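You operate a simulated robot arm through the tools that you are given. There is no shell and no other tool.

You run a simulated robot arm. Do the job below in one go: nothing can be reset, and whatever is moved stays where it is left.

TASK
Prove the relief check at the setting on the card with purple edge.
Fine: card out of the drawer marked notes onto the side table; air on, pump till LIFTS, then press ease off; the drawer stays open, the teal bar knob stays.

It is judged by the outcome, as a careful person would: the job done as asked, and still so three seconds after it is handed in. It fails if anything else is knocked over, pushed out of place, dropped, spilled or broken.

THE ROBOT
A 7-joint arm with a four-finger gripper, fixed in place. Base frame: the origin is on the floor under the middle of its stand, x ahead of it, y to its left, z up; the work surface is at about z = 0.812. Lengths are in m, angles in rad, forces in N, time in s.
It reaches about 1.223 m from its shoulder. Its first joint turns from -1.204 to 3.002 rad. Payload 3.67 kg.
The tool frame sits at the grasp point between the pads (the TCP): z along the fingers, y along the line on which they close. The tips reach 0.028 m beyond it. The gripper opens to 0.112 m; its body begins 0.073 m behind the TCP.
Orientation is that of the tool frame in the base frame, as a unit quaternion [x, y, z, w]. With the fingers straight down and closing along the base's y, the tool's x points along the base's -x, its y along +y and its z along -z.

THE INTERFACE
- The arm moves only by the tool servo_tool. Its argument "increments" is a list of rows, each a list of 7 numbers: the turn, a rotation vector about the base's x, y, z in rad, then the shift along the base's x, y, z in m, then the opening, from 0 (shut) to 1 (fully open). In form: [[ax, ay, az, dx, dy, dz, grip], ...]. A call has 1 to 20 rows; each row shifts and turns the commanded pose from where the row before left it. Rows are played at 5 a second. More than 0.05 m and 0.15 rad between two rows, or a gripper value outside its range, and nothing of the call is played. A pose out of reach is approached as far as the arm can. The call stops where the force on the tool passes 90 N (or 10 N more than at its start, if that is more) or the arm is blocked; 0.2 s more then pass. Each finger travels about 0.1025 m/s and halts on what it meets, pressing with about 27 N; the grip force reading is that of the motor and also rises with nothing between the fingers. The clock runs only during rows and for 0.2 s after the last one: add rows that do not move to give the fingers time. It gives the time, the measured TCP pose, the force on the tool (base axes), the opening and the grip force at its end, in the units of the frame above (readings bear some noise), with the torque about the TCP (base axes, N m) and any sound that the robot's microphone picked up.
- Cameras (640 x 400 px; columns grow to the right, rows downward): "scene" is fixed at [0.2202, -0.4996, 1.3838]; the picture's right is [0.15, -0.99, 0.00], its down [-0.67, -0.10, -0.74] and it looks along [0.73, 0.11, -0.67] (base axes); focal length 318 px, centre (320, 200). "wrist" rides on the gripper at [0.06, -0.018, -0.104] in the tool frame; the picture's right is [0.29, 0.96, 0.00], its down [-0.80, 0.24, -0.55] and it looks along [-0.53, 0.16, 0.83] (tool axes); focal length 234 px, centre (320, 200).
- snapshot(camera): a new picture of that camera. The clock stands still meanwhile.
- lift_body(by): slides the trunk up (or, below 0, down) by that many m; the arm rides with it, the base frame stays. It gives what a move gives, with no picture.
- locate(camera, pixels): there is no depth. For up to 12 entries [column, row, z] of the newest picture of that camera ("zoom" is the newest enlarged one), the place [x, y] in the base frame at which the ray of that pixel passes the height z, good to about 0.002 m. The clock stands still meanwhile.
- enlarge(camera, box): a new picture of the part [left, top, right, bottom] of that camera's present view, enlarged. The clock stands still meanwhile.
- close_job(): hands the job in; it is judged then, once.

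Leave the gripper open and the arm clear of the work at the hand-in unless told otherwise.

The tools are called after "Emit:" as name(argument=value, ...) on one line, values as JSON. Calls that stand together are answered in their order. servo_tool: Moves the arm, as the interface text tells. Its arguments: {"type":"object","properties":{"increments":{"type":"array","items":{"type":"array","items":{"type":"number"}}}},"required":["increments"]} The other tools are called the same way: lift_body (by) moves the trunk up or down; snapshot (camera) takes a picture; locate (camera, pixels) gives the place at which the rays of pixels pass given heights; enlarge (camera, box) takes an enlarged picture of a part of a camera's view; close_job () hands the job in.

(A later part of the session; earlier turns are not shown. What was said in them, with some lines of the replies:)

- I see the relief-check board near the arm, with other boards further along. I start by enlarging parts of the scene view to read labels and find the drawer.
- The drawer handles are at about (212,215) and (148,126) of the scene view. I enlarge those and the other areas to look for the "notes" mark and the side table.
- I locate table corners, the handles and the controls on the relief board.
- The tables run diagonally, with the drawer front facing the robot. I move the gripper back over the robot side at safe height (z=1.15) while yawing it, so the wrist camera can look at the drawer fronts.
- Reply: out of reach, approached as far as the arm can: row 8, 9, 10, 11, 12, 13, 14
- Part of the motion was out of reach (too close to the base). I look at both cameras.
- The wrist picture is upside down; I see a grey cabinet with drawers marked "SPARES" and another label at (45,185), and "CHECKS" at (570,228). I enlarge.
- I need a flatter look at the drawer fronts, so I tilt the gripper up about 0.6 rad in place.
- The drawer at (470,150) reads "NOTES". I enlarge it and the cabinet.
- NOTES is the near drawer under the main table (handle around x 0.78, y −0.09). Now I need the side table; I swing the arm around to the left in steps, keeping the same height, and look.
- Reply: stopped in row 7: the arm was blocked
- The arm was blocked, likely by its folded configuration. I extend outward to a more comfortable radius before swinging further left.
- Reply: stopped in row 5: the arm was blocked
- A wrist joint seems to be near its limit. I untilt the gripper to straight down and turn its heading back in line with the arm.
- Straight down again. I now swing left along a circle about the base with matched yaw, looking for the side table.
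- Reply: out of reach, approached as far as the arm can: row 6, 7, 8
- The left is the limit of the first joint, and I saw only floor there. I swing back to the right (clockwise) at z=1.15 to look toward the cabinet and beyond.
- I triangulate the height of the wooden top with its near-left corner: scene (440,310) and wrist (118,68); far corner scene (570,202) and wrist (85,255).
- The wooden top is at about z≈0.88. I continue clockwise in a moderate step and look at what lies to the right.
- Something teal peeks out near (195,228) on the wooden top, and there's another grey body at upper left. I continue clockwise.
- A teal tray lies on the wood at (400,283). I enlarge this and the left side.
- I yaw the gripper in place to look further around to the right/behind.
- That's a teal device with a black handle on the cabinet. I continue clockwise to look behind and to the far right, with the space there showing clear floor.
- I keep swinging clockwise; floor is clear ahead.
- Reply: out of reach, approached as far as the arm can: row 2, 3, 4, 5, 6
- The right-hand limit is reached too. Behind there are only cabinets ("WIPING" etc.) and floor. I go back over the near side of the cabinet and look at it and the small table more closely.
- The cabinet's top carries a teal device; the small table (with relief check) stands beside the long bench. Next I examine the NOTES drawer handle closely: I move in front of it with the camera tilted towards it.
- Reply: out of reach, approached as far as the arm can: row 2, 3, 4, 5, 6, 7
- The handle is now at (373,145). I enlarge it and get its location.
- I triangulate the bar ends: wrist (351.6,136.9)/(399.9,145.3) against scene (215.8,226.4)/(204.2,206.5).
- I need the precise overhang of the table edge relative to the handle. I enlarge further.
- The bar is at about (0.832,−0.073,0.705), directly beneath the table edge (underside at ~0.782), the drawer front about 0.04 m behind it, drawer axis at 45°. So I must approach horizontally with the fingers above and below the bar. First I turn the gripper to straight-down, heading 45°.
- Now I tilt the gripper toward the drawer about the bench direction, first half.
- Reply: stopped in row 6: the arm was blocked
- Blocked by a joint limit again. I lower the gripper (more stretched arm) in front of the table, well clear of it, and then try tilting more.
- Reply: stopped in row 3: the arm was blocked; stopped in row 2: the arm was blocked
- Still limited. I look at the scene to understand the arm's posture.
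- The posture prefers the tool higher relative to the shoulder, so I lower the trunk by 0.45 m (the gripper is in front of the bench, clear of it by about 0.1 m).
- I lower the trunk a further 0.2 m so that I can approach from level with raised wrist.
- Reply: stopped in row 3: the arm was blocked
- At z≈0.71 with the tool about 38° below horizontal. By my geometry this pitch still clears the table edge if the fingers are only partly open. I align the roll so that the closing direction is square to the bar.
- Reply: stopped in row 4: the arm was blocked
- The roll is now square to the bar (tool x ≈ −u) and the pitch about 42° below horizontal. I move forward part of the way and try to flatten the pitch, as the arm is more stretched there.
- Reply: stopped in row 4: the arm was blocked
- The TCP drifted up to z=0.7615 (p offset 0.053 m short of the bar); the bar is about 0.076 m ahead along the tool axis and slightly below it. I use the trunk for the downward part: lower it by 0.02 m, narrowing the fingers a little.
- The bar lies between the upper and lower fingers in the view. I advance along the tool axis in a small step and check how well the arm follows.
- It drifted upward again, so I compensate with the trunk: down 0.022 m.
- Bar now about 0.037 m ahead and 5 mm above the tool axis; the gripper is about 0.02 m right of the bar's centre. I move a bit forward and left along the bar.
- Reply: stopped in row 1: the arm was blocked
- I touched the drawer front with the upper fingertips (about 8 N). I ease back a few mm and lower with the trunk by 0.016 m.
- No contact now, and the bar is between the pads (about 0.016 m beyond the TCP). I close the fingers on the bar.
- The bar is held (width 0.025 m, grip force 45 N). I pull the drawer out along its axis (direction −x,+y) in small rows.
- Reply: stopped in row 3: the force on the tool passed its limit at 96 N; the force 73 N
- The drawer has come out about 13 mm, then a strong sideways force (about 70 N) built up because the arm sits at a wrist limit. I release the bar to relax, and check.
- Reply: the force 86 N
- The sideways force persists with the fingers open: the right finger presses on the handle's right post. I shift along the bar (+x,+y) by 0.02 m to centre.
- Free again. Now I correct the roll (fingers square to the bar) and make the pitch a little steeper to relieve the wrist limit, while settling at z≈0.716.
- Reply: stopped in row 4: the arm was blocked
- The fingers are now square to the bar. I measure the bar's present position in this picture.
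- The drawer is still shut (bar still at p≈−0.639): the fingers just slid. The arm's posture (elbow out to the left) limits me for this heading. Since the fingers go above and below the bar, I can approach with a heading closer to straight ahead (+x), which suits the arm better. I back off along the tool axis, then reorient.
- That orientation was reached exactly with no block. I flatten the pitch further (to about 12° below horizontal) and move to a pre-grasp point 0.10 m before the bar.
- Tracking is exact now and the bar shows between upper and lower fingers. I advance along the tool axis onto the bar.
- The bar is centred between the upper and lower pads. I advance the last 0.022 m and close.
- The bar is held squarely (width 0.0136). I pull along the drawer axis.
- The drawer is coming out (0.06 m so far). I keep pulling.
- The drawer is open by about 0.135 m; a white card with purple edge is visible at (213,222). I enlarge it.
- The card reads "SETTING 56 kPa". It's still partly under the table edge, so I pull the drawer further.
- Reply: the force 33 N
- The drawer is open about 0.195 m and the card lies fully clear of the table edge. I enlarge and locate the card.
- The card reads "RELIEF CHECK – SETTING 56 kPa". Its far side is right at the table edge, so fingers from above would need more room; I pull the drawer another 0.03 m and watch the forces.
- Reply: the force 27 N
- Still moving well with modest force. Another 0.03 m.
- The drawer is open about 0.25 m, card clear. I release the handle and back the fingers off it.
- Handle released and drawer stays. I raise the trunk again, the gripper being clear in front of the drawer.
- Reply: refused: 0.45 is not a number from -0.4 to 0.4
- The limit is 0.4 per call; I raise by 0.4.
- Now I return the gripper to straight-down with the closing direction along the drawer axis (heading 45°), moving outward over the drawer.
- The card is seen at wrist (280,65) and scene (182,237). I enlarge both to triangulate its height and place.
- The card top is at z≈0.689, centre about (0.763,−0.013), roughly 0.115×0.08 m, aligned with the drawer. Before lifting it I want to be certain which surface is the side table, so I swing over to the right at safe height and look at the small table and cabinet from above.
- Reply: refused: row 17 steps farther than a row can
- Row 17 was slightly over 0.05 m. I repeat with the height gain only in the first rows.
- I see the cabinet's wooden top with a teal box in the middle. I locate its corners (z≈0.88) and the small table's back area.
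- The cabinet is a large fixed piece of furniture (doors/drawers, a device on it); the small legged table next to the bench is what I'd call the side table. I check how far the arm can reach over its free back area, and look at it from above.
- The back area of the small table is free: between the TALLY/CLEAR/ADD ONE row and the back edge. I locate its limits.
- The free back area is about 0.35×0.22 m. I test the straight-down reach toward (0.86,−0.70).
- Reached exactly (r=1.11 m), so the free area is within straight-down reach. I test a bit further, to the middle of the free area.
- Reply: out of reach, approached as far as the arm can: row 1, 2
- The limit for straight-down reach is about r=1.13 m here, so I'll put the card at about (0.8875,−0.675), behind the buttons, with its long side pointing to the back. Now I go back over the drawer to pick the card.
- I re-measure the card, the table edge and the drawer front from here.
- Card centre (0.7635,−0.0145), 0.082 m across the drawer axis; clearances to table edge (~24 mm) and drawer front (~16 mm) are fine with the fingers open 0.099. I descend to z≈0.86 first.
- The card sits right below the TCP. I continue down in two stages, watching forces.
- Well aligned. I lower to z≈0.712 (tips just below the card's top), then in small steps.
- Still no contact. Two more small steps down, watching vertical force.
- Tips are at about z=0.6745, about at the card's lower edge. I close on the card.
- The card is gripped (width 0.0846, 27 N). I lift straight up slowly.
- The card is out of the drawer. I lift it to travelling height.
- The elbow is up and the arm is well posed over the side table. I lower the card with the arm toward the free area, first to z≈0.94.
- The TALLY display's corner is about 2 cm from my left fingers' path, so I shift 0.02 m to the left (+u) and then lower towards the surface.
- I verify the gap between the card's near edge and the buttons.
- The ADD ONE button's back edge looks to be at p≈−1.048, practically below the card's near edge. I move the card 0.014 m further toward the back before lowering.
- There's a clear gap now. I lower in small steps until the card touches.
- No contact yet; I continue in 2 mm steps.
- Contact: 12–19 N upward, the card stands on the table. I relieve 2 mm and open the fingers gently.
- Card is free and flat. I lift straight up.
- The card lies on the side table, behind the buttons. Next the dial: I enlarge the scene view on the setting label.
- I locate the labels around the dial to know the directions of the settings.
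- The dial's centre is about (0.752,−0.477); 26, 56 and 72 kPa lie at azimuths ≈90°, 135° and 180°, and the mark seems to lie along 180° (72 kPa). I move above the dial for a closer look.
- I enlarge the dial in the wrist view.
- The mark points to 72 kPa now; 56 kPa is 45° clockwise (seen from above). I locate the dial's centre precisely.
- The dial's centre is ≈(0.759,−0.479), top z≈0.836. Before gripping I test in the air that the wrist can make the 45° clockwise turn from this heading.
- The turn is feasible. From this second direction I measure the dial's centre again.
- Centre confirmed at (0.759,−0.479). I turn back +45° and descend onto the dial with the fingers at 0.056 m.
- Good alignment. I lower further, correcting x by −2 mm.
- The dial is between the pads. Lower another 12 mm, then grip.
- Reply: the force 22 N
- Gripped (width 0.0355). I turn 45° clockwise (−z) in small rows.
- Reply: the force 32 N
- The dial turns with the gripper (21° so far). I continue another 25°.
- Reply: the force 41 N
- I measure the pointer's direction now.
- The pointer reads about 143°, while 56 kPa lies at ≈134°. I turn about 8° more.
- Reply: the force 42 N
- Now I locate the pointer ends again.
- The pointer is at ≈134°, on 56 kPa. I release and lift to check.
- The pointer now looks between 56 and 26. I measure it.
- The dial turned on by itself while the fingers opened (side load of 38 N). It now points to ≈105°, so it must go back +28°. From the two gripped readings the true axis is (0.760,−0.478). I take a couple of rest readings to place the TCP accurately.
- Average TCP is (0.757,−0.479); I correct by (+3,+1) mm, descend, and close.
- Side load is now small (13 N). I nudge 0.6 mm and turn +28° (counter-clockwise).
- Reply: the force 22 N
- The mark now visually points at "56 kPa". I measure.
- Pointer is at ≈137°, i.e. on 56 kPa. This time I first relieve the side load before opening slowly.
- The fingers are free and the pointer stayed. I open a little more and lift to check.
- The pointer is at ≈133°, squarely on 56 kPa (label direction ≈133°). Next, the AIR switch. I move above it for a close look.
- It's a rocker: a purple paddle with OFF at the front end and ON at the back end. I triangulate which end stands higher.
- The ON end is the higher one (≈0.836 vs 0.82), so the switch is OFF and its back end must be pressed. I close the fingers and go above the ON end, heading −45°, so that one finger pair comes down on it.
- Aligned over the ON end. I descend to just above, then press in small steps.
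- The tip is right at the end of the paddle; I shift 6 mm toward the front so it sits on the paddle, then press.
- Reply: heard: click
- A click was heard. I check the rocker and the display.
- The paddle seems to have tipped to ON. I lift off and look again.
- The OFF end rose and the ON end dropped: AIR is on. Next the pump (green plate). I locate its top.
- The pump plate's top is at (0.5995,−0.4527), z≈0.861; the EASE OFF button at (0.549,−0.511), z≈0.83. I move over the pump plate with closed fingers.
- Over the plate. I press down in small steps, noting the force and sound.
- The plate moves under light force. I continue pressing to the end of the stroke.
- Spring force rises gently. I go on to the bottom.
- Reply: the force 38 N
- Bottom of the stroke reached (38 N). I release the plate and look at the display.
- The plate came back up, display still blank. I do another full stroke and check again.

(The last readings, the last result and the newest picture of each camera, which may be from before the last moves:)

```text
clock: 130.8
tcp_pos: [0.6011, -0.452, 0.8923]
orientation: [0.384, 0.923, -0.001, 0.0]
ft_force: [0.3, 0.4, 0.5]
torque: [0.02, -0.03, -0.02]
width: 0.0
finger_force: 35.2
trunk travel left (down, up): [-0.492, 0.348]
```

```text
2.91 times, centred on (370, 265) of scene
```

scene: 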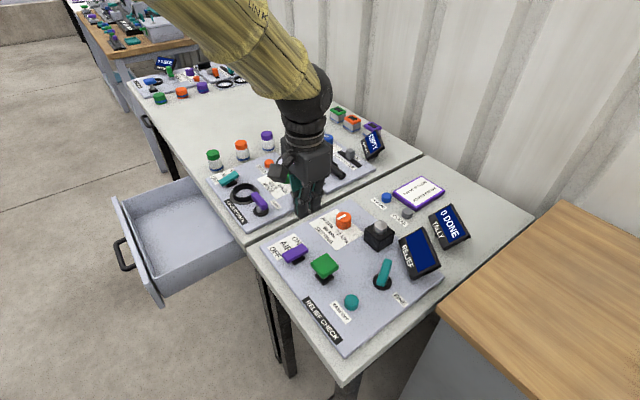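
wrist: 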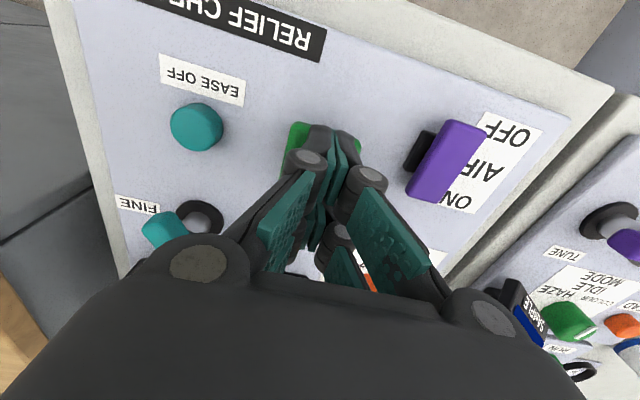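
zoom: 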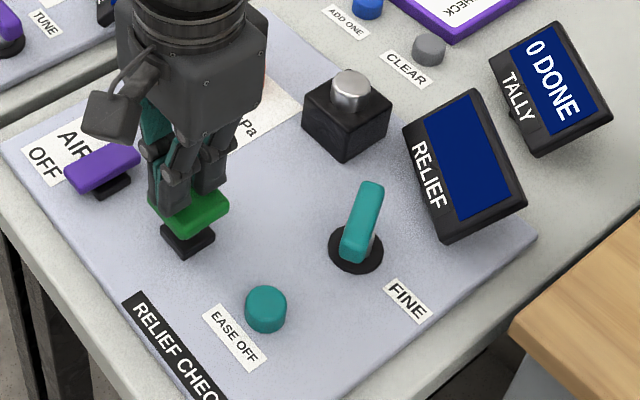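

Still blank after two strokes. I pump once more and look.

Emit:
servo_tool(increments=[[0, 0, 0, 0, 0, -0.014, 0], [0, 0, 0, 0, 0, -0.0145, 0], [0, 0, 0, 0, 0, 0, 0], [0, 0, 0, 0, 0, 0.0145, 0], [0, 0, 0, 0, 0, 0.014, 0], [0, 0, 0, 0, 0, 0.003, 0]])

Emit:
enlarge(camera="scene", box=[260, 205, 480, 325])

Emit:
enlarge(camera="scene", box=[260, 225, 350, 295])

```text
clock: 132.2
tcp_pos: [0.6016, -0.4518, 0.8947]
orientation: [0.384, 0.924, -0.002, 0.001]
ft_force: [-0.2, 1.2, -0.4]
torque: [0.0, 0.0, 0.01]
width: 0.0
finger_force: 35.9
trunk travel left (down, up): [-0.492, 0.348]
```

```text
2.91 times, centred on (370, 265) of scene
```

zoom: 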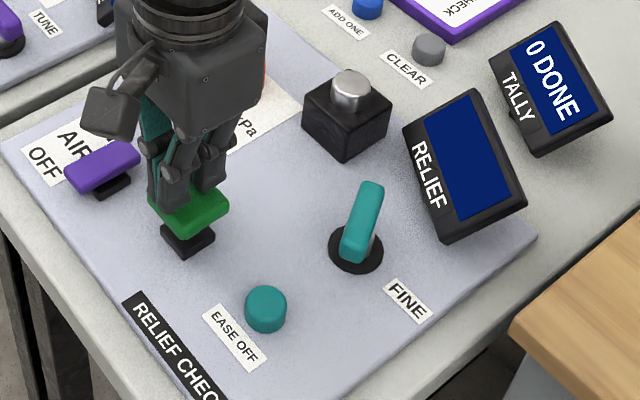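

```text
5.71 times, centred on (305, 260) of scene
```

zoom: 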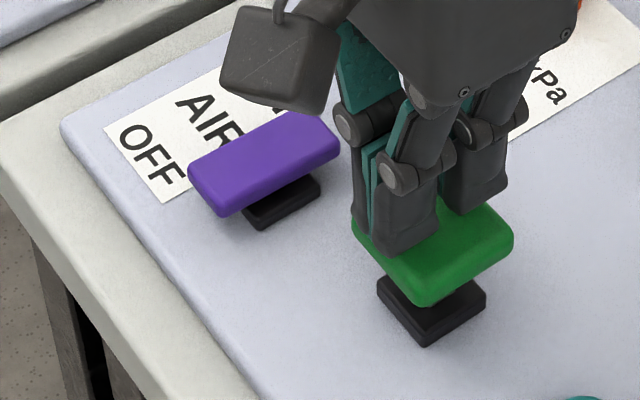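

The rocker is clearly in the ON position. I keep pumping, one full stroke at a time.

Emit:
servo_tool(increments=[[0, 0, 0, 0, 0, -0.016, 0], [0, 0, 0, 0, 0, -0.016, 0], [0, 0, 0, 0, 0, 0.016, 0], [0, 0, 0, 0, 0, 0.016, 0], [0, 0, 0, 0, 0, 0, 0]])

Emit:
enlarge(camera="scene", box=[340, 205, 480, 325])

```text
clock: 133.4
tcp_pos: [0.6005, -0.4505, 0.8953]
orientation: [0.383, 0.924, 0.0, 0.0]
ft_force: [0.1, -0.3, 0.4]
torque: [0.03, 0.01, -0.03]
width: 0.0001
finger_force: 35.5
trunk travel left (down, up): [-0.492, 0.348]
```

```text
3.33 times, centred on (410, 265) of scene
```

zoom: 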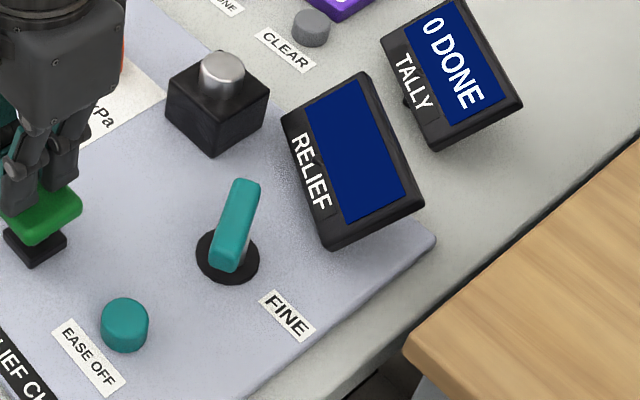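

Still blank (4 strokes). I continue.

Emit:
servo_tool(increments=[[0, 0, 0, 0, 0, -0.016, 0], [0, 0, 0, 0, 0, -0.0165, 0], [0, 0, 0, 0, 0, 0, 0], [0, 0, 0, 0, 0, 0.0165, 0], [0, 0, 0, 0, 0, 0.016, 0], [0, 0, 0, 0, 0, 0.005, 0], [0, 0, 0, 0, 0, 0, 0]])

Emit:
enlarge(camera="scene", box=[260, 205, 480, 325])

```text
clock: 135.0
tcp_pos: [0.6005, -0.4525, 0.9003]
orientation: [0.384, 0.923, -0.001, 0.0]
ft_force: [-0.7, 0.5, 0.4]
torque: [-0.03, -0.04, -0.04]
width: 0.0
finger_force: 35.2
trunk travel left (down, up): [-0.492, 0.348]
```

```text
2.91 times, centred on (370, 265) of scene
```

zoom: 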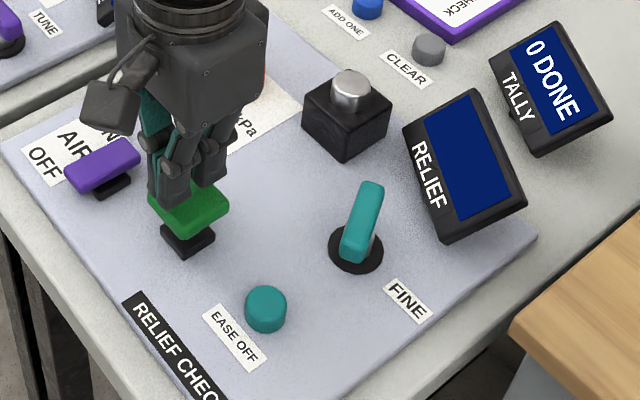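

No change after 5 strokes; I continue pumping with checks.

Emit:
servo_tool(increments=[[0, 0, 0, 0, 0, -0.0185, 0], [0, 0, 0, 0, 0, -0.019, 0], [0, 0, 0, 0, 0, 0, 0], [0, 0, 0, 0, 0, 0.019, 0], [0, 0, 0, 0, 0, 0.0185, 0], [0, 0, 0, 0, 0, 0, 0]])

Emit:
enlarge(camera="scene", box=[340, 205, 480, 325])

Emit:
servo_tool(increments=[[0, 0, 0, 0, 0, -0.0185, 0], [0, 0, 0, 0, 0, -0.019, 0], [0, 0, 0, 0, 0, 0, 0], [0, 0, 0, 0, 0, 0.019, 0], [0, 0, 0, 0, 0, 0.0185, 0], [0, 0, 0, 0, 0, 0, 0]])

Emit:
enlarge(camera="scene", box=[340, 205, 480, 325])

```text
clock: 136.4
tcp_pos: [0.6008, -0.451, 0.8991]
orientation: [0.384, 0.923, -0.001, 0.001]
ft_force: [-0.2, -0.2, -0.4]
torque: [-0.02, 0.02, -0.02]
width: 0.0001
finger_force: 35.4
trunk travel left (down, up): [-0.492, 0.348]
```

```text
3.33 times, centred on (410, 265) of scene
```

zoom: 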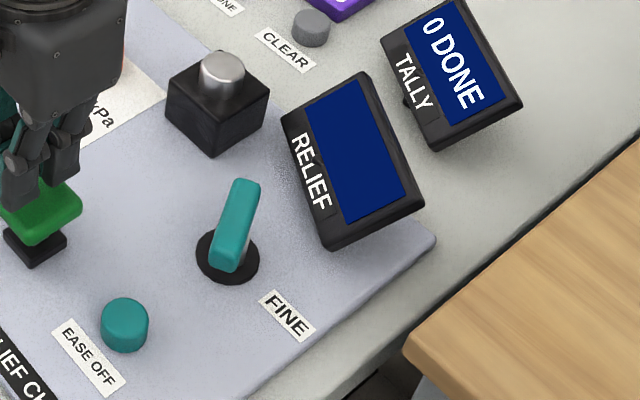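

```text
clock: 137.8
tcp_pos: [0.6008, -0.4508, 0.8993]
orientation: [0.383, 0.924, -0.001, 0.0]
ft_force: [-0.6, 0.7, 0.3]
torque: [0.01, 0.0, -0.01]
width: 0.0
finger_force: 35.7
trunk travel left (down, up): [-0.492, 0.348]
```

```text
3.33 times, centred on (410, 265) of scene
```

zoom: 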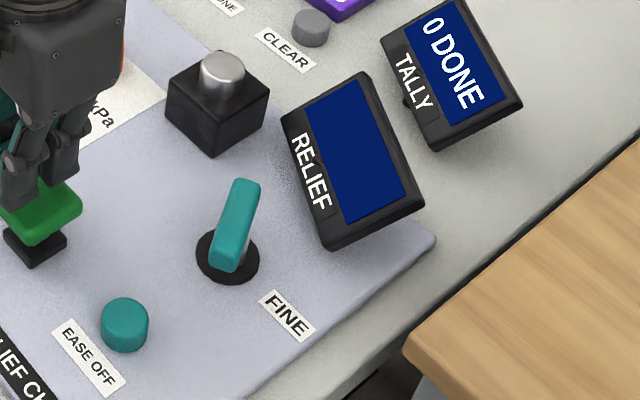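

Seven strokes and still blank. I compare the AIR rocker with the (off) LIGHT rocker to be sure about its state.

Emit:
enlarge(camera="scene", box=[205, 155, 265, 205])

Emit:
enlarge(camera="scene", box=[265, 230, 335, 285])

Emit:
snapshot(camera="wrist")

```text
8.00 times, centred on (235, 180) of scene
```

zoom: 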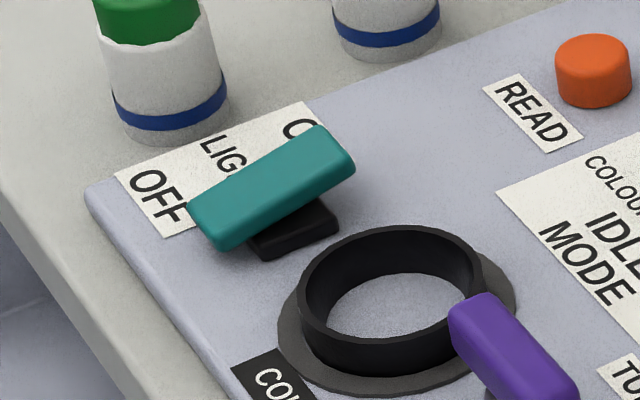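

```text
7.27 times, centred on (300, 258) of scene
```

zoom: 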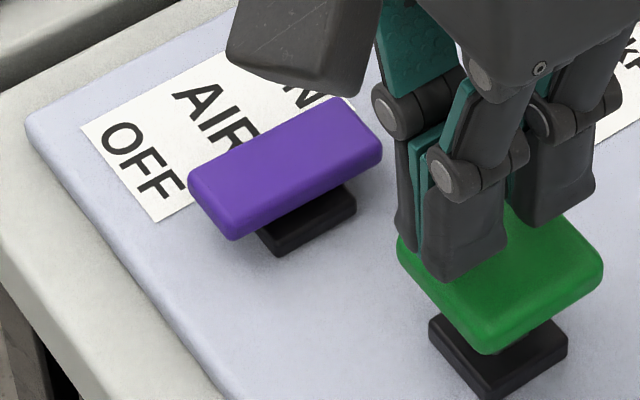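

```text
taken
```

wrist: 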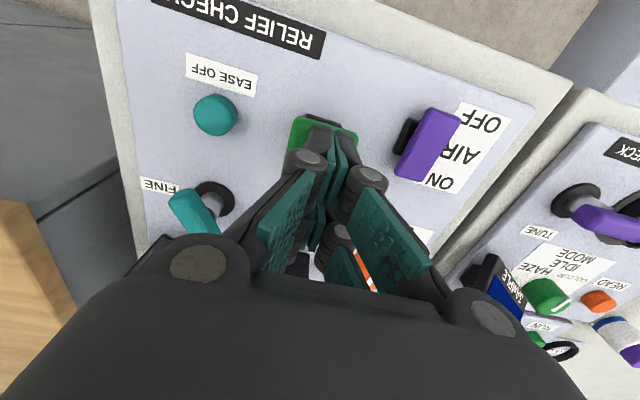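

AIR is flipped to ON. Perhaps the pressure bleeds between slow strokes; I try three quick strokes in one go.

Emit:
servo_tool(increments=[[0, 0, 0, 0, 0, -0.008, 0], [0, 0, 0, 0, 0, -0.0275, 0], [0, 0, 0, 0, 0, 0.0275, 0], [0, 0, 0, 0, 0, -0.0275, 0], [0, 0, 0, 0, 0, 0.0275, 0], [0, 0, 0, 0, 0, -0.0275, 0], [0, 0, 0, 0, 0, 0.0275, 0]])

Emit:
enlarge(camera="scene", box=[260, 205, 480, 325])

```text
clock: 139.4
tcp_pos: [0.5992, -0.4484, 0.8942]
orientation: [0.383, 0.924, -0.002, 0.002]
ft_force: [-0.1, 1.0, 0.1]
torque: [-0.08, -0.06, 0.04]
width: 0.0
finger_force: 35.5
trunk travel left (down, up): [-0.492, 0.348]
```

```text
2.91 times, centred on (370, 265) of scene
```

zoom: 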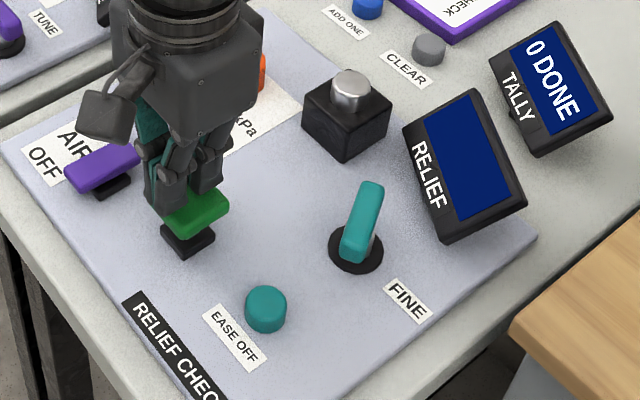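

Still nothing. I check the present tilt of the AIR paddle by triangulating its ends.

Emit:
servo_tool(increments=[[0, 0, 0, -0.02, -0.02, 0.03, 0], [0, 0, 0, -0.02, -0.02, 0.04, 0]])

Emit:
snapshot(camera="wrist")

Emit:
enlarge(camera="wrist", box=[370, 60, 550, 220])

Emit:
enlarge(camera="scene", box=[260, 225, 350, 295])

```text
clock: 140.0
tcp_pos: [0.5601, -0.4921, 0.9607]
orientation: [0.384, 0.923, -0.001, 0.001]
ft_force: [-0.8, -0.8, 0.7]
torque: [0.01, -0.01, 0.01]
width: 0.0
finger_force: 36.3
trunk travel left (down, up): [-0.492, 0.348]
```

```text
taken
```

wrist: 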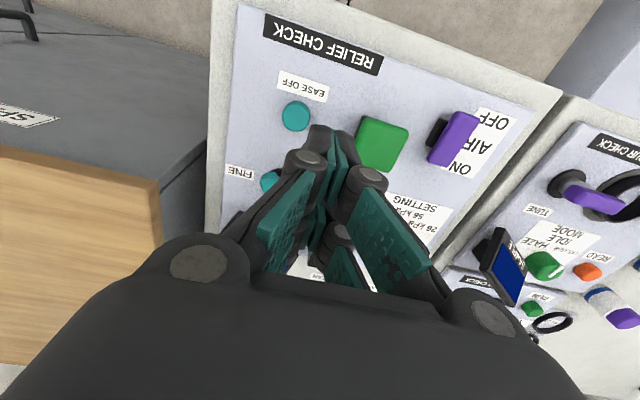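

```text
2.50 times, centred on (460, 140) of wrist
```

zoom: 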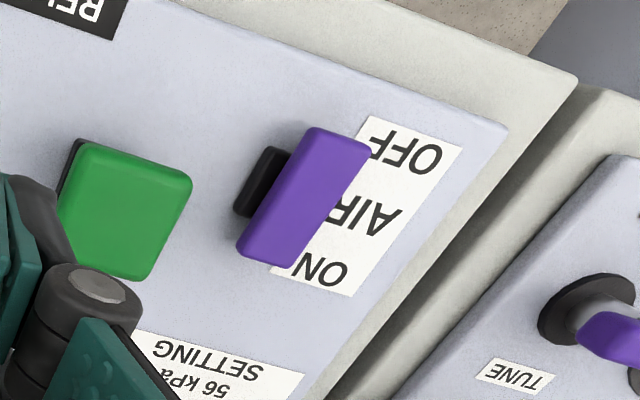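

```text
5.71 times, centred on (305, 260) of scene
```

zoom: 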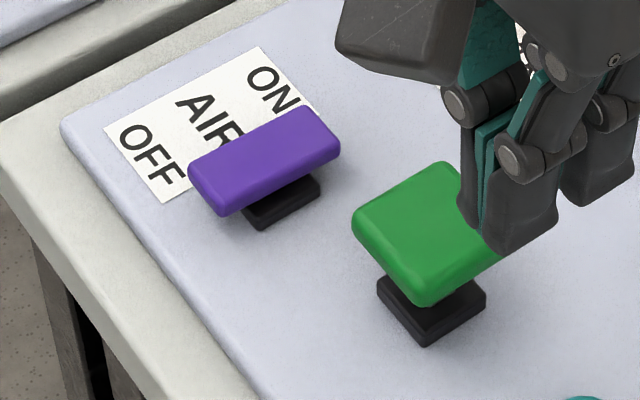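

Emit:
locate(camera="wrist", pixels=[[468, 115.2, 0.82], [468, 115.2, 0.84], [440.4, 163.6, 0.82], [440.4, 163.6, 0.84]])

Emit:
locate(camera="scene", pixels=[[285.0, 258.8, 0.82], [285.0, 258.8, 0.84], [305.2, 246.9, 0.82], [305.2, 246.9, 0.84]])

```text
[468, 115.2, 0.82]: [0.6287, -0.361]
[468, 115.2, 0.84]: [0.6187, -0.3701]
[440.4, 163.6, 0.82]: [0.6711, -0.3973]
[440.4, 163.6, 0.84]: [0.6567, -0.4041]
```

```text
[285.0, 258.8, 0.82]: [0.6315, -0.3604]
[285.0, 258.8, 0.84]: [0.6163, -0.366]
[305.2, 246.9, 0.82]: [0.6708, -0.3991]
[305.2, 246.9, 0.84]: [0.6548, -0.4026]
```

The tilt is reversed now (ON end lower), so air is on. Perhaps it simply takes more strokes; I return over the pump plate and go on pumping, two strokes per check.

Emit:
servo_tool(increments=[[0, 0, 0, 0.02, 0.0195, 0, 0], [0, 0, 0, 0.02, 0.0195, -0.03, 0], [0, 0, 0, 0, 0, -0.036, 0], [0, 0, 0, 0, 0, -0.016, 0], [0, 0, 0, 0, 0, -0.0165, 0], [0, 0, 0, 0, 0, 0.0165, 0], [0, 0, 0, 0, 0, 0.016, 0], [0, 0, 0, 0, 0, 0, 0]])

Emit:
enlarge(camera="scene", box=[260, 205, 480, 325])

```text
clock: 141.8
tcp_pos: [0.6012, -0.4528, 0.8952]
orientation: [0.384, 0.923, -0.001, 0.002]
ft_force: [0.0, -0.4, 0.1]
torque: [-0.01, -0.02, 0.02]
width: 0.0001
finger_force: 35.8
trunk travel left (down, up): [-0.492, 0.348]
```

```text
2.91 times, centred on (370, 265) of scene
```

zoom: 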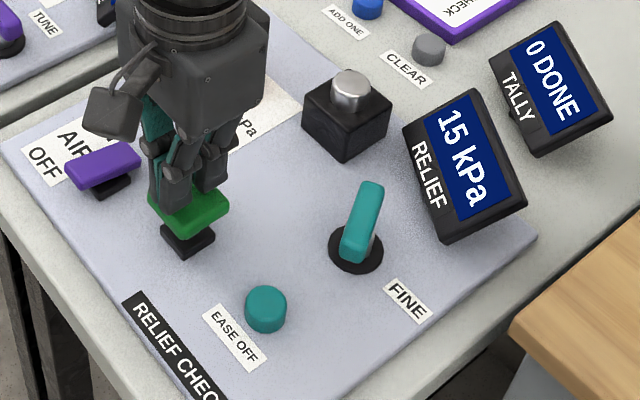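

The display now reads "15 kPa". I wait a moment to see whether it changes on its own.

Emit:
servo_tool(increments=[[0, 0, 0, 0, 0, 0, 0], [0, 0, 0, 0, 0, 0, 0], [0, 0, 0, 0, 0, 0, 0]])

Emit:
enlarge(camera="scene", box=[340, 205, 480, 325])

```text
clock: 142.6
tcp_pos: [0.6005, -0.4531, 0.8951]
orientation: [0.383, 0.924, -0.001, 0.0]
ft_force: [-0.3, 0.4, 0.5]
torque: [-0.02, -0.01, 0.03]
width: 0.0002
finger_force: 35.7
trunk travel left (down, up): [-0.492, 0.348]
```

```text
3.33 times, centred on (410, 265) of scene
```

zoom: 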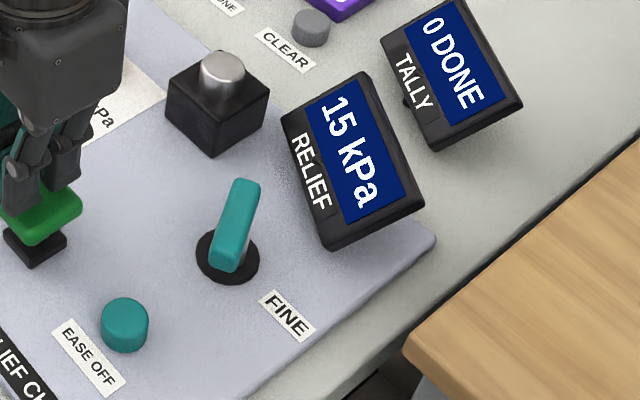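

Stable at 15 kPa (there was evidently a delay after switching the air on). One more stroke.

Emit:
servo_tool(increments=[[0, 0, 0, 0, 0, -0.016, 0], [0, 0, 0, 0, 0, -0.0165, 0], [0, 0, 0, 0, 0, 0.0165, 0], [0, 0, 0, 0, 0, 0.016, 0], [0, 0, 0, 0, 0, 0, 0]])

Emit:
enlarge(camera="scene", box=[340, 205, 480, 325])

```text
clock: 143.8
tcp_pos: [0.5998, -0.4517, 0.8951]
orientation: [0.384, 0.924, -0.002, 0.0]
ft_force: [0.0, -0.4, -0.3]
torque: [-0.01, 0.0, -0.01]
width: 0.0
finger_force: 35.3
trunk travel left (down, up): [-0.492, 0.348]
```

```text
3.33 times, centred on (410, 265) of scene
```

zoom: 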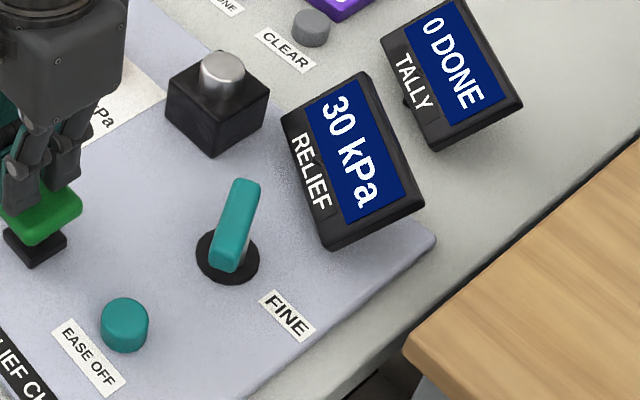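

30 kPa – 15 per stroke, and no lift at 30, so the dial isn't at 26. Another stroke.

Emit:
servo_tool(increments=[[0, 0, 0, 0, 0, -0.016, 0], [0, 0, 0, 0, 0, -0.0165, 0], [0, 0, 0, 0, 0, 0.0165, 0], [0, 0, 0, 0, 0, 0.016, 0], [0, 0, 0, 0, 0, 0, 0]])

Emit:
enlarge(camera="scene", box=[340, 205, 480, 325])

```text
clock: 145.0
tcp_pos: [0.6014, -0.4526, 0.895]
orientation: [0.384, 0.923, -0.001, 0.001]
ft_force: [0.4, 0.7, 0.7]
torque: [0.0, -0.03, 0.04]
width: 0.0
finger_force: 36.2
trunk travel left (down, up): [-0.492, 0.348]
```

```text
3.33 times, centred on (410, 265) of scene
```

zoom: 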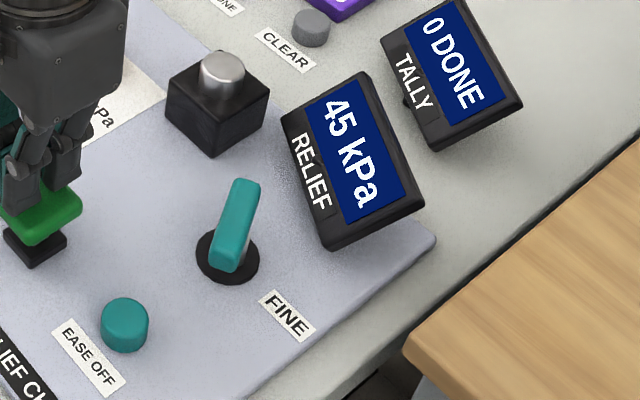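

45 kPa. One more stroke should pass 56.

Emit:
servo_tool(increments=[[0, 0, 0, 0, 0, -0.016, 0], [0, 0, 0, 0, 0, -0.0165, 0], [0, 0, 0, 0, 0, 0.0165, 0], [0, 0, 0, 0, 0, 0.016, 0], [0, 0, 0, 0, 0, 0, 0]])

Emit:
enlarge(camera="scene", box=[340, 205, 480, 325])

```text
clock: 146.2
tcp_pos: [0.6008, -0.4543, 0.8959]
orientation: [0.383, 0.924, -0.002, 0.0]
ft_force: [0.0, 0.3, -0.5]
torque: [-0.01, 0.01, 0.03]
width: 0.0
finger_force: 35.6
trunk travel left (down, up): [-0.492, 0.348]
```

```text
3.33 times, centred on (410, 265) of scene
```

zoom: 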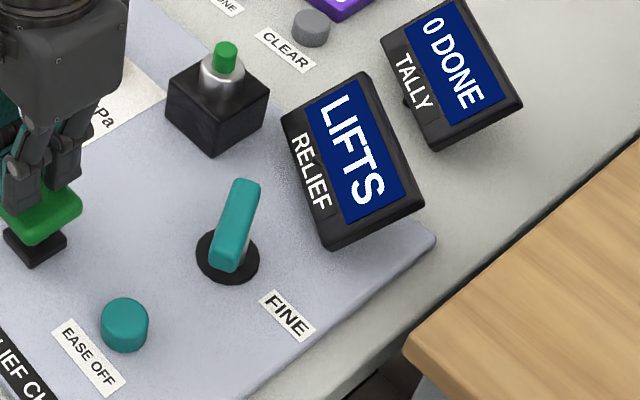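

"LIFTS" is displayed and the relief pin has popped up. Now I go to the EASE OFF button, staying clear of the teal bar knob (I press with the rear finger pair, offset to the front).

Emit:
servo_tool(increments=[[0, 0, 0, 0, 0, 0.03, 0], [0, 0, 0, -0.031, -0.024, 0.015, 0], [0, 0, 0, -0.031, -0.024, 0, 0]])

Emit:
snapshot(camera="wrist")

Emit:
enlarge(camera="scene", box=[270, 205, 480, 345])

```text
clock: 147.0
tcp_pos: [0.5382, -0.5007, 0.9398]
orientation: [0.384, 0.923, -0.002, 0.001]
ft_force: [0.3, 0.0, -0.1]
torque: [0.04, 0.02, 0.02]
width: 0.0002
finger_force: 36.3
trunk travel left (down, up): [-0.492, 0.348]
```

```text
taken
```

wrist: 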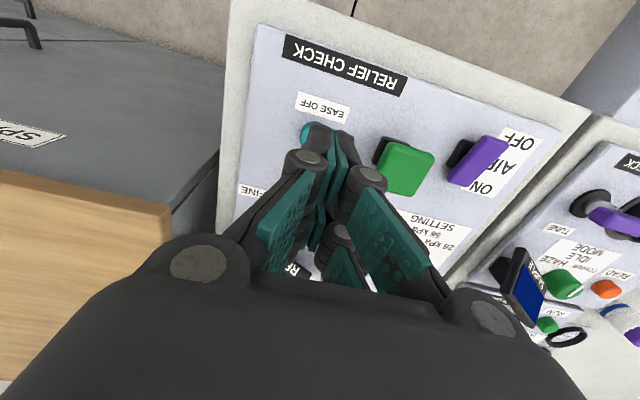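

```text
2.86 times, centred on (375, 275) of scene
```

zoom: 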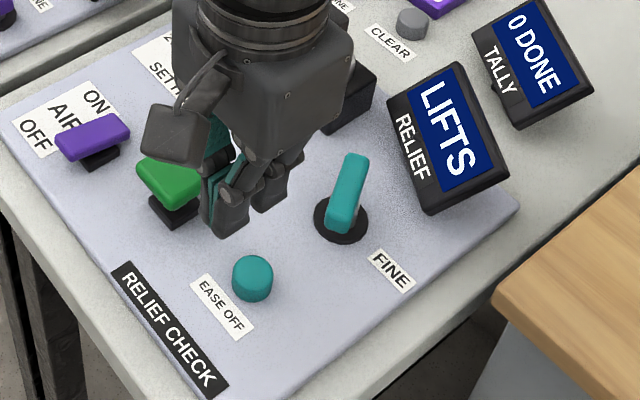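

I descend over the button, checking as I go.

Emit:
servo_tool(increments=[[0, 0, 0, 0, 0, -0.035, 0], [0, 0, 0, 0, 0, -0.03, 0]])

Emit:
enlarge(camera="scene", box=[270, 205, 480, 345])

Emit:
snapshot(camera="wrist")

```text
clock: 147.6
tcp_pos: [0.5399, -0.5016, 0.8758]
orientation: [0.384, 0.923, -0.001, 0.001]
ft_force: [-0.4, -0.3, 0.6]
torque: [-0.01, 0.02, 0.01]
width: 0.0
finger_force: 35.7
trunk travel left (down, up): [-0.492, 0.348]
```

```text
2.86 times, centred on (375, 275) of scene
```

zoom: 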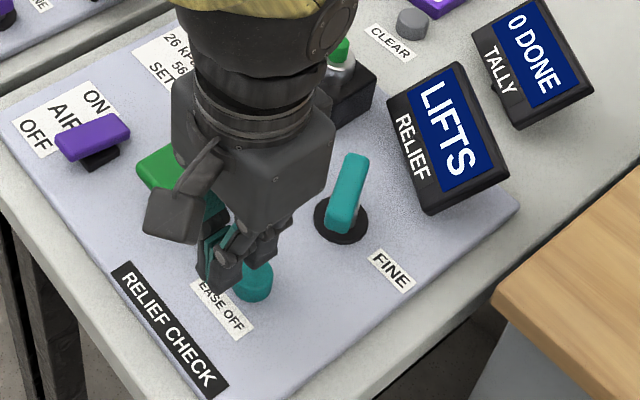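

```text
taken
```

wrist: 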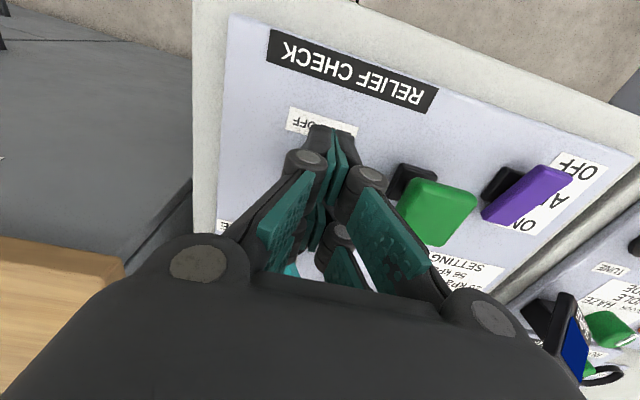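

By projection the rear finger pair's tip is within 3 mm of the button's centre. I press down in small steps.

Emit:
servo_tool(increments=[[0, 0, 0, 0, 0, -0.008, 0]])

Emit:
servo_tool(increments=[[0, 0, 0, 0, 0, -0.006, 0]])

Emit:
servo_tool(increments=[[0, 0, 0, 0, 0, -0.004, 0]])

Emit:
enlarge(camera="scene", box=[270, 205, 480, 345])

```text
clock: 148.0
tcp_pos: [0.5397, -0.5015, 0.8662]
orientation: [0.384, 0.923, -0.001, 0.001]
ft_force: [0.9, 0.7, -0.1]
torque: [0.03, -0.03, 0.02]
width: 0.0
finger_force: 36.2
trunk travel left (down, up): [-0.492, 0.348]
```

```text
clock: 148.4
tcp_pos: [0.5381, -0.5009, 0.8609]
orientation: [0.384, 0.923, -0.001, 0.0]
ft_force: [1.0, 0.6, 0.3]
torque: [-0.02, 0.0, -0.06]
width: 0.0001
finger_force: 35.7
trunk travel left (down, up): [-0.492, 0.348]
```

```text
clock: 148.8
tcp_pos: [0.5404, -0.5021, 0.8574]
orientation: [0.383, 0.924, -0.002, 0.0]
ft_force: [0.3, 0.0, 0.5]
torque: [0.02, 0.03, 0.0]
width: 0.0001
finger_force: 36.2
trunk travel left (down, up): [-0.492, 0.348]
```

```text
2.86 times, centred on (375, 275) of scene
```

zoom: 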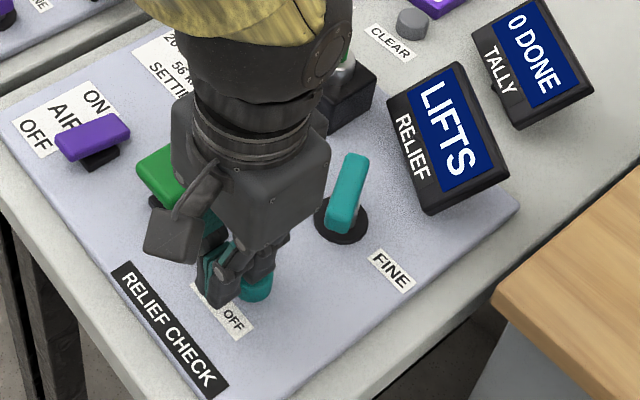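

Just touching. I press further in 2–3 mm steps.

Emit:
servo_tool(increments=[[0, 0, 0, 0, 0, -0.003, 0]])

Emit:
servo_tool(increments=[[0, 0, 0, 0, 0, -0.002, 0]])

Emit:
servo_tool(increments=[[0, 0, 0, 0, 0, -0.002, 0]])

Emit:
enlarge(camera="scene", box=[270, 205, 480, 345])

```text
clock: 149.2
tcp_pos: [0.5396, -0.5015, 0.8551]
orientation: [0.383, 0.924, 0.0, 0.0]
ft_force: [0.2, 0.3, -1.0]
torque: [0.02, -0.01, -0.01]
width: 0.0
finger_force: 35.9
trunk travel left (down, up): [-0.492, 0.348]
```

```text
clock: 149.6
tcp_pos: [0.5393, -0.5015, 0.8524]
orientation: [0.383, 0.924, -0.001, 0.0]
ft_force: [0.7, -0.1, 1.9]
torque: [-0.02, 0.0, -0.01]
width: 0.0001
finger_force: 36.1
trunk travel left (down, up): [-0.492, 0.348]
```

```text
clock: 150.0
tcp_pos: [0.5377, -0.5007, 0.8505]
orientation: [0.384, 0.923, -0.001, 0.0]
ft_force: [1.5, -0.7, 1.9]
torque: [0.01, -0.09, 0.02]
width: 0.0003
finger_force: 36.0
trunk travel left (down, up): [-0.492, 0.348]
heard: click
```

```text
2.86 times, centred on (375, 275) of scene
```

zoom: 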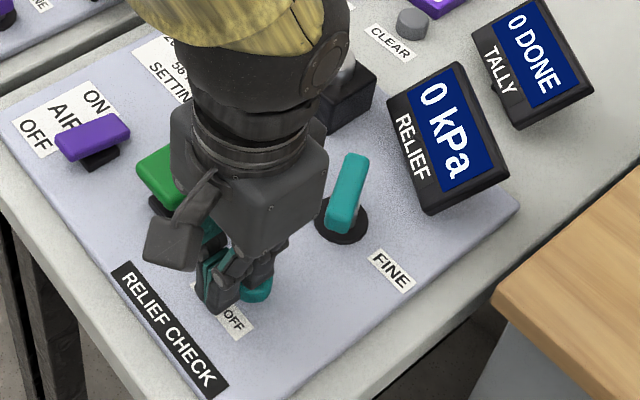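

A click, and the display reads "0 kPa": eased off. I lift straight up.

Emit:
servo_tool(increments=[[0, 0, 0, 0, 0, 0.015, 0], [0, 0, 0, 0, 0, 0.04, 0], [0, 0, 0, 0, 0, 0.045, 0], [0, 0, 0, 0, 0, 0.045, 0], [0, 0, 0, 0, 0, 0.045, 0.5], [0, 0, 0, 0, 0, 0.045, 1]])

Emit:
snapshot(camera="scene")

Emit:
snapshot(camera="wrist")

```text
clock: 151.4
tcp_pos: [0.538, -0.5008, 1.087]
orientation: [0.384, 0.923, -0.001, 0.0]
ft_force: [-0.8, 0.4, 0.3]
torque: [0.01, -0.01, 0.01]
width: 0.0997
finger_force: 0.0
trunk travel left (down, up): [-0.492, 0.348]
```

```text
taken
```

scene: 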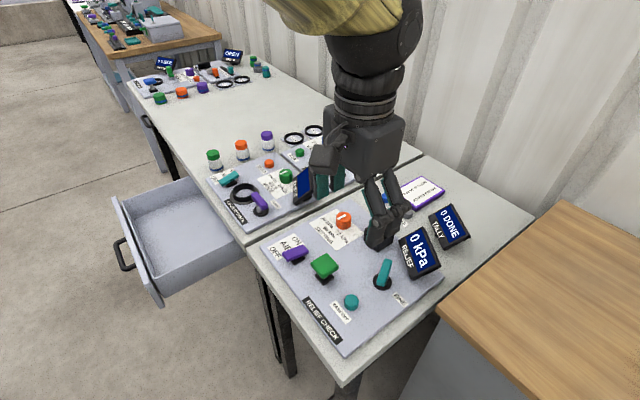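

```text
taken
```

wrist: 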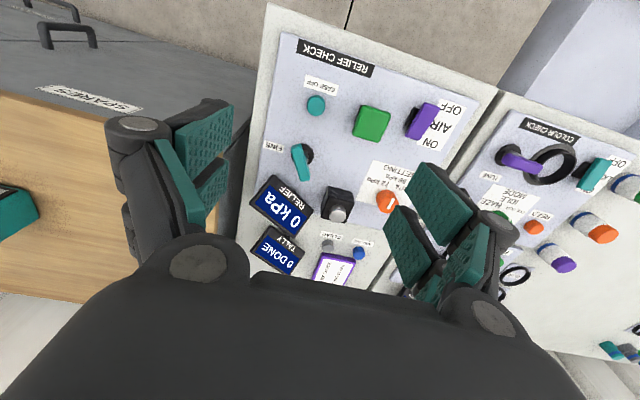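

All reads well: "0 kPa", pin down, teal bar knob untouched, card on the side table, drawer open. I move the open gripper clear of the work, in front of the benches.

Emit:
servo_tool(increments=[[0, 0, 0, 0, 0, 0.04, 1], [0, 0, 0, 0, 0, 0.04, 1], [0, 0, 0.058, 0.01, 0.042, 0, 1], [0, 0, 0.058, 0.01, 0.042, 0, 1], [0, 0, 0.058, 0.01, 0.042, 0, 1], [0, 0, 0.058, 0.01, 0.042, 0, 1], [0, 0, 0.058, 0.01, 0.042, 0, 1], [0, 0, 0.058, 0.01, 0.042, 0, 1]])

Emit:
snapshot(camera="scene")

Emit:
enlarge(camera="scene", box=[250, 150, 540, 350])

```text
clock: 153.4
tcp_pos: [0.6017, -0.27, 1.1492]
orientation: [0.228, 0.972, 0.048, -0.023]
ft_force: [-0.3, -0.4, -0.2]
torque: [0.04, 0.01, -0.01]
width: 0.1121
finger_force: 0.1
trunk travel left (down, up): [-0.492, 0.348]
stopped in row 8: the arm was blocked; the commanded pose is now the measured one
```

```text
taken
```

scene: 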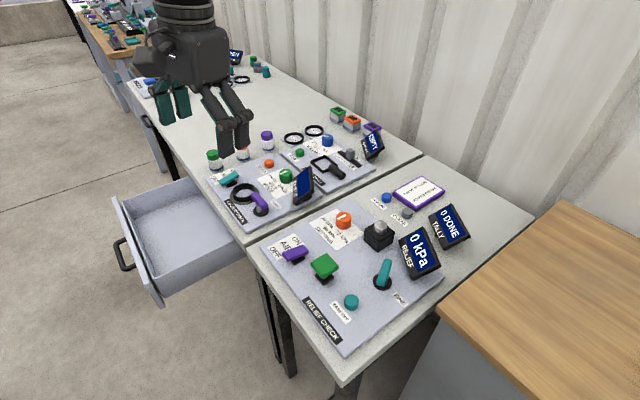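

```text
2.00 times, centred on (395, 250) of scene
```

zoom: 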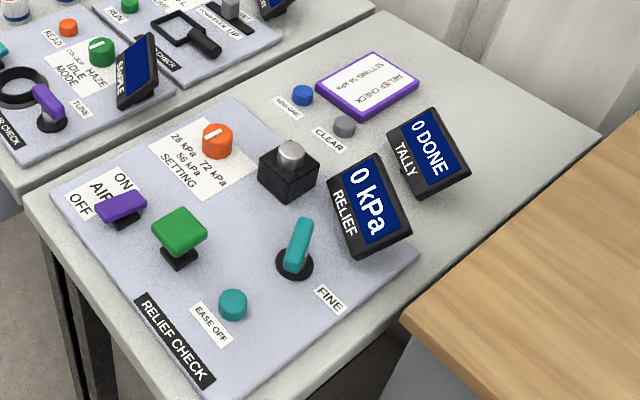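

Everything is in its final state: dial at 56 kPa, air on, relief proved (LIFTS) and eased off to 0 kPa. The card lies on the side table, the drawer is open, the teal bar knob was not moved, and the gripper is open and clear. I hand in.

Emit:
close_job()

```text
The job is handed in.
```

I ran the relief check at 56 kPa, the setting on the purple-edged card, and handed the job in.

- **Card:** I took it out of the NOTES drawer and laid it flat behind the CLEAR and ADD ONE buttons on the small table that holds the relief check. I took that small legged table to be "the side table". The wood-topped cabinet next to it was the other candidate, and nothing was labelled.
- **Dial:** it was at 72 kPa and now points at 56 kPa. My first turn overshot toward 26, so I turned it back before switching the air on.
- **Air and pump:** the air is on. The display stayed blank through about ten strokes after I switched it on, then counted 15, 30 and 45 kPa, and the next stroke showed LIFTS.
- **Ease off:** I pressed it, it clicked, and the display dropped to 0 kPa.
- **Drawer and teal bar knob:** the drawer is still open, about 25 cm. The FINE knob was not touched.

In the last picture nothing else looked moved, and TALLY still reads 0 DONE. The gripper is open and the arm is raised well above the work.
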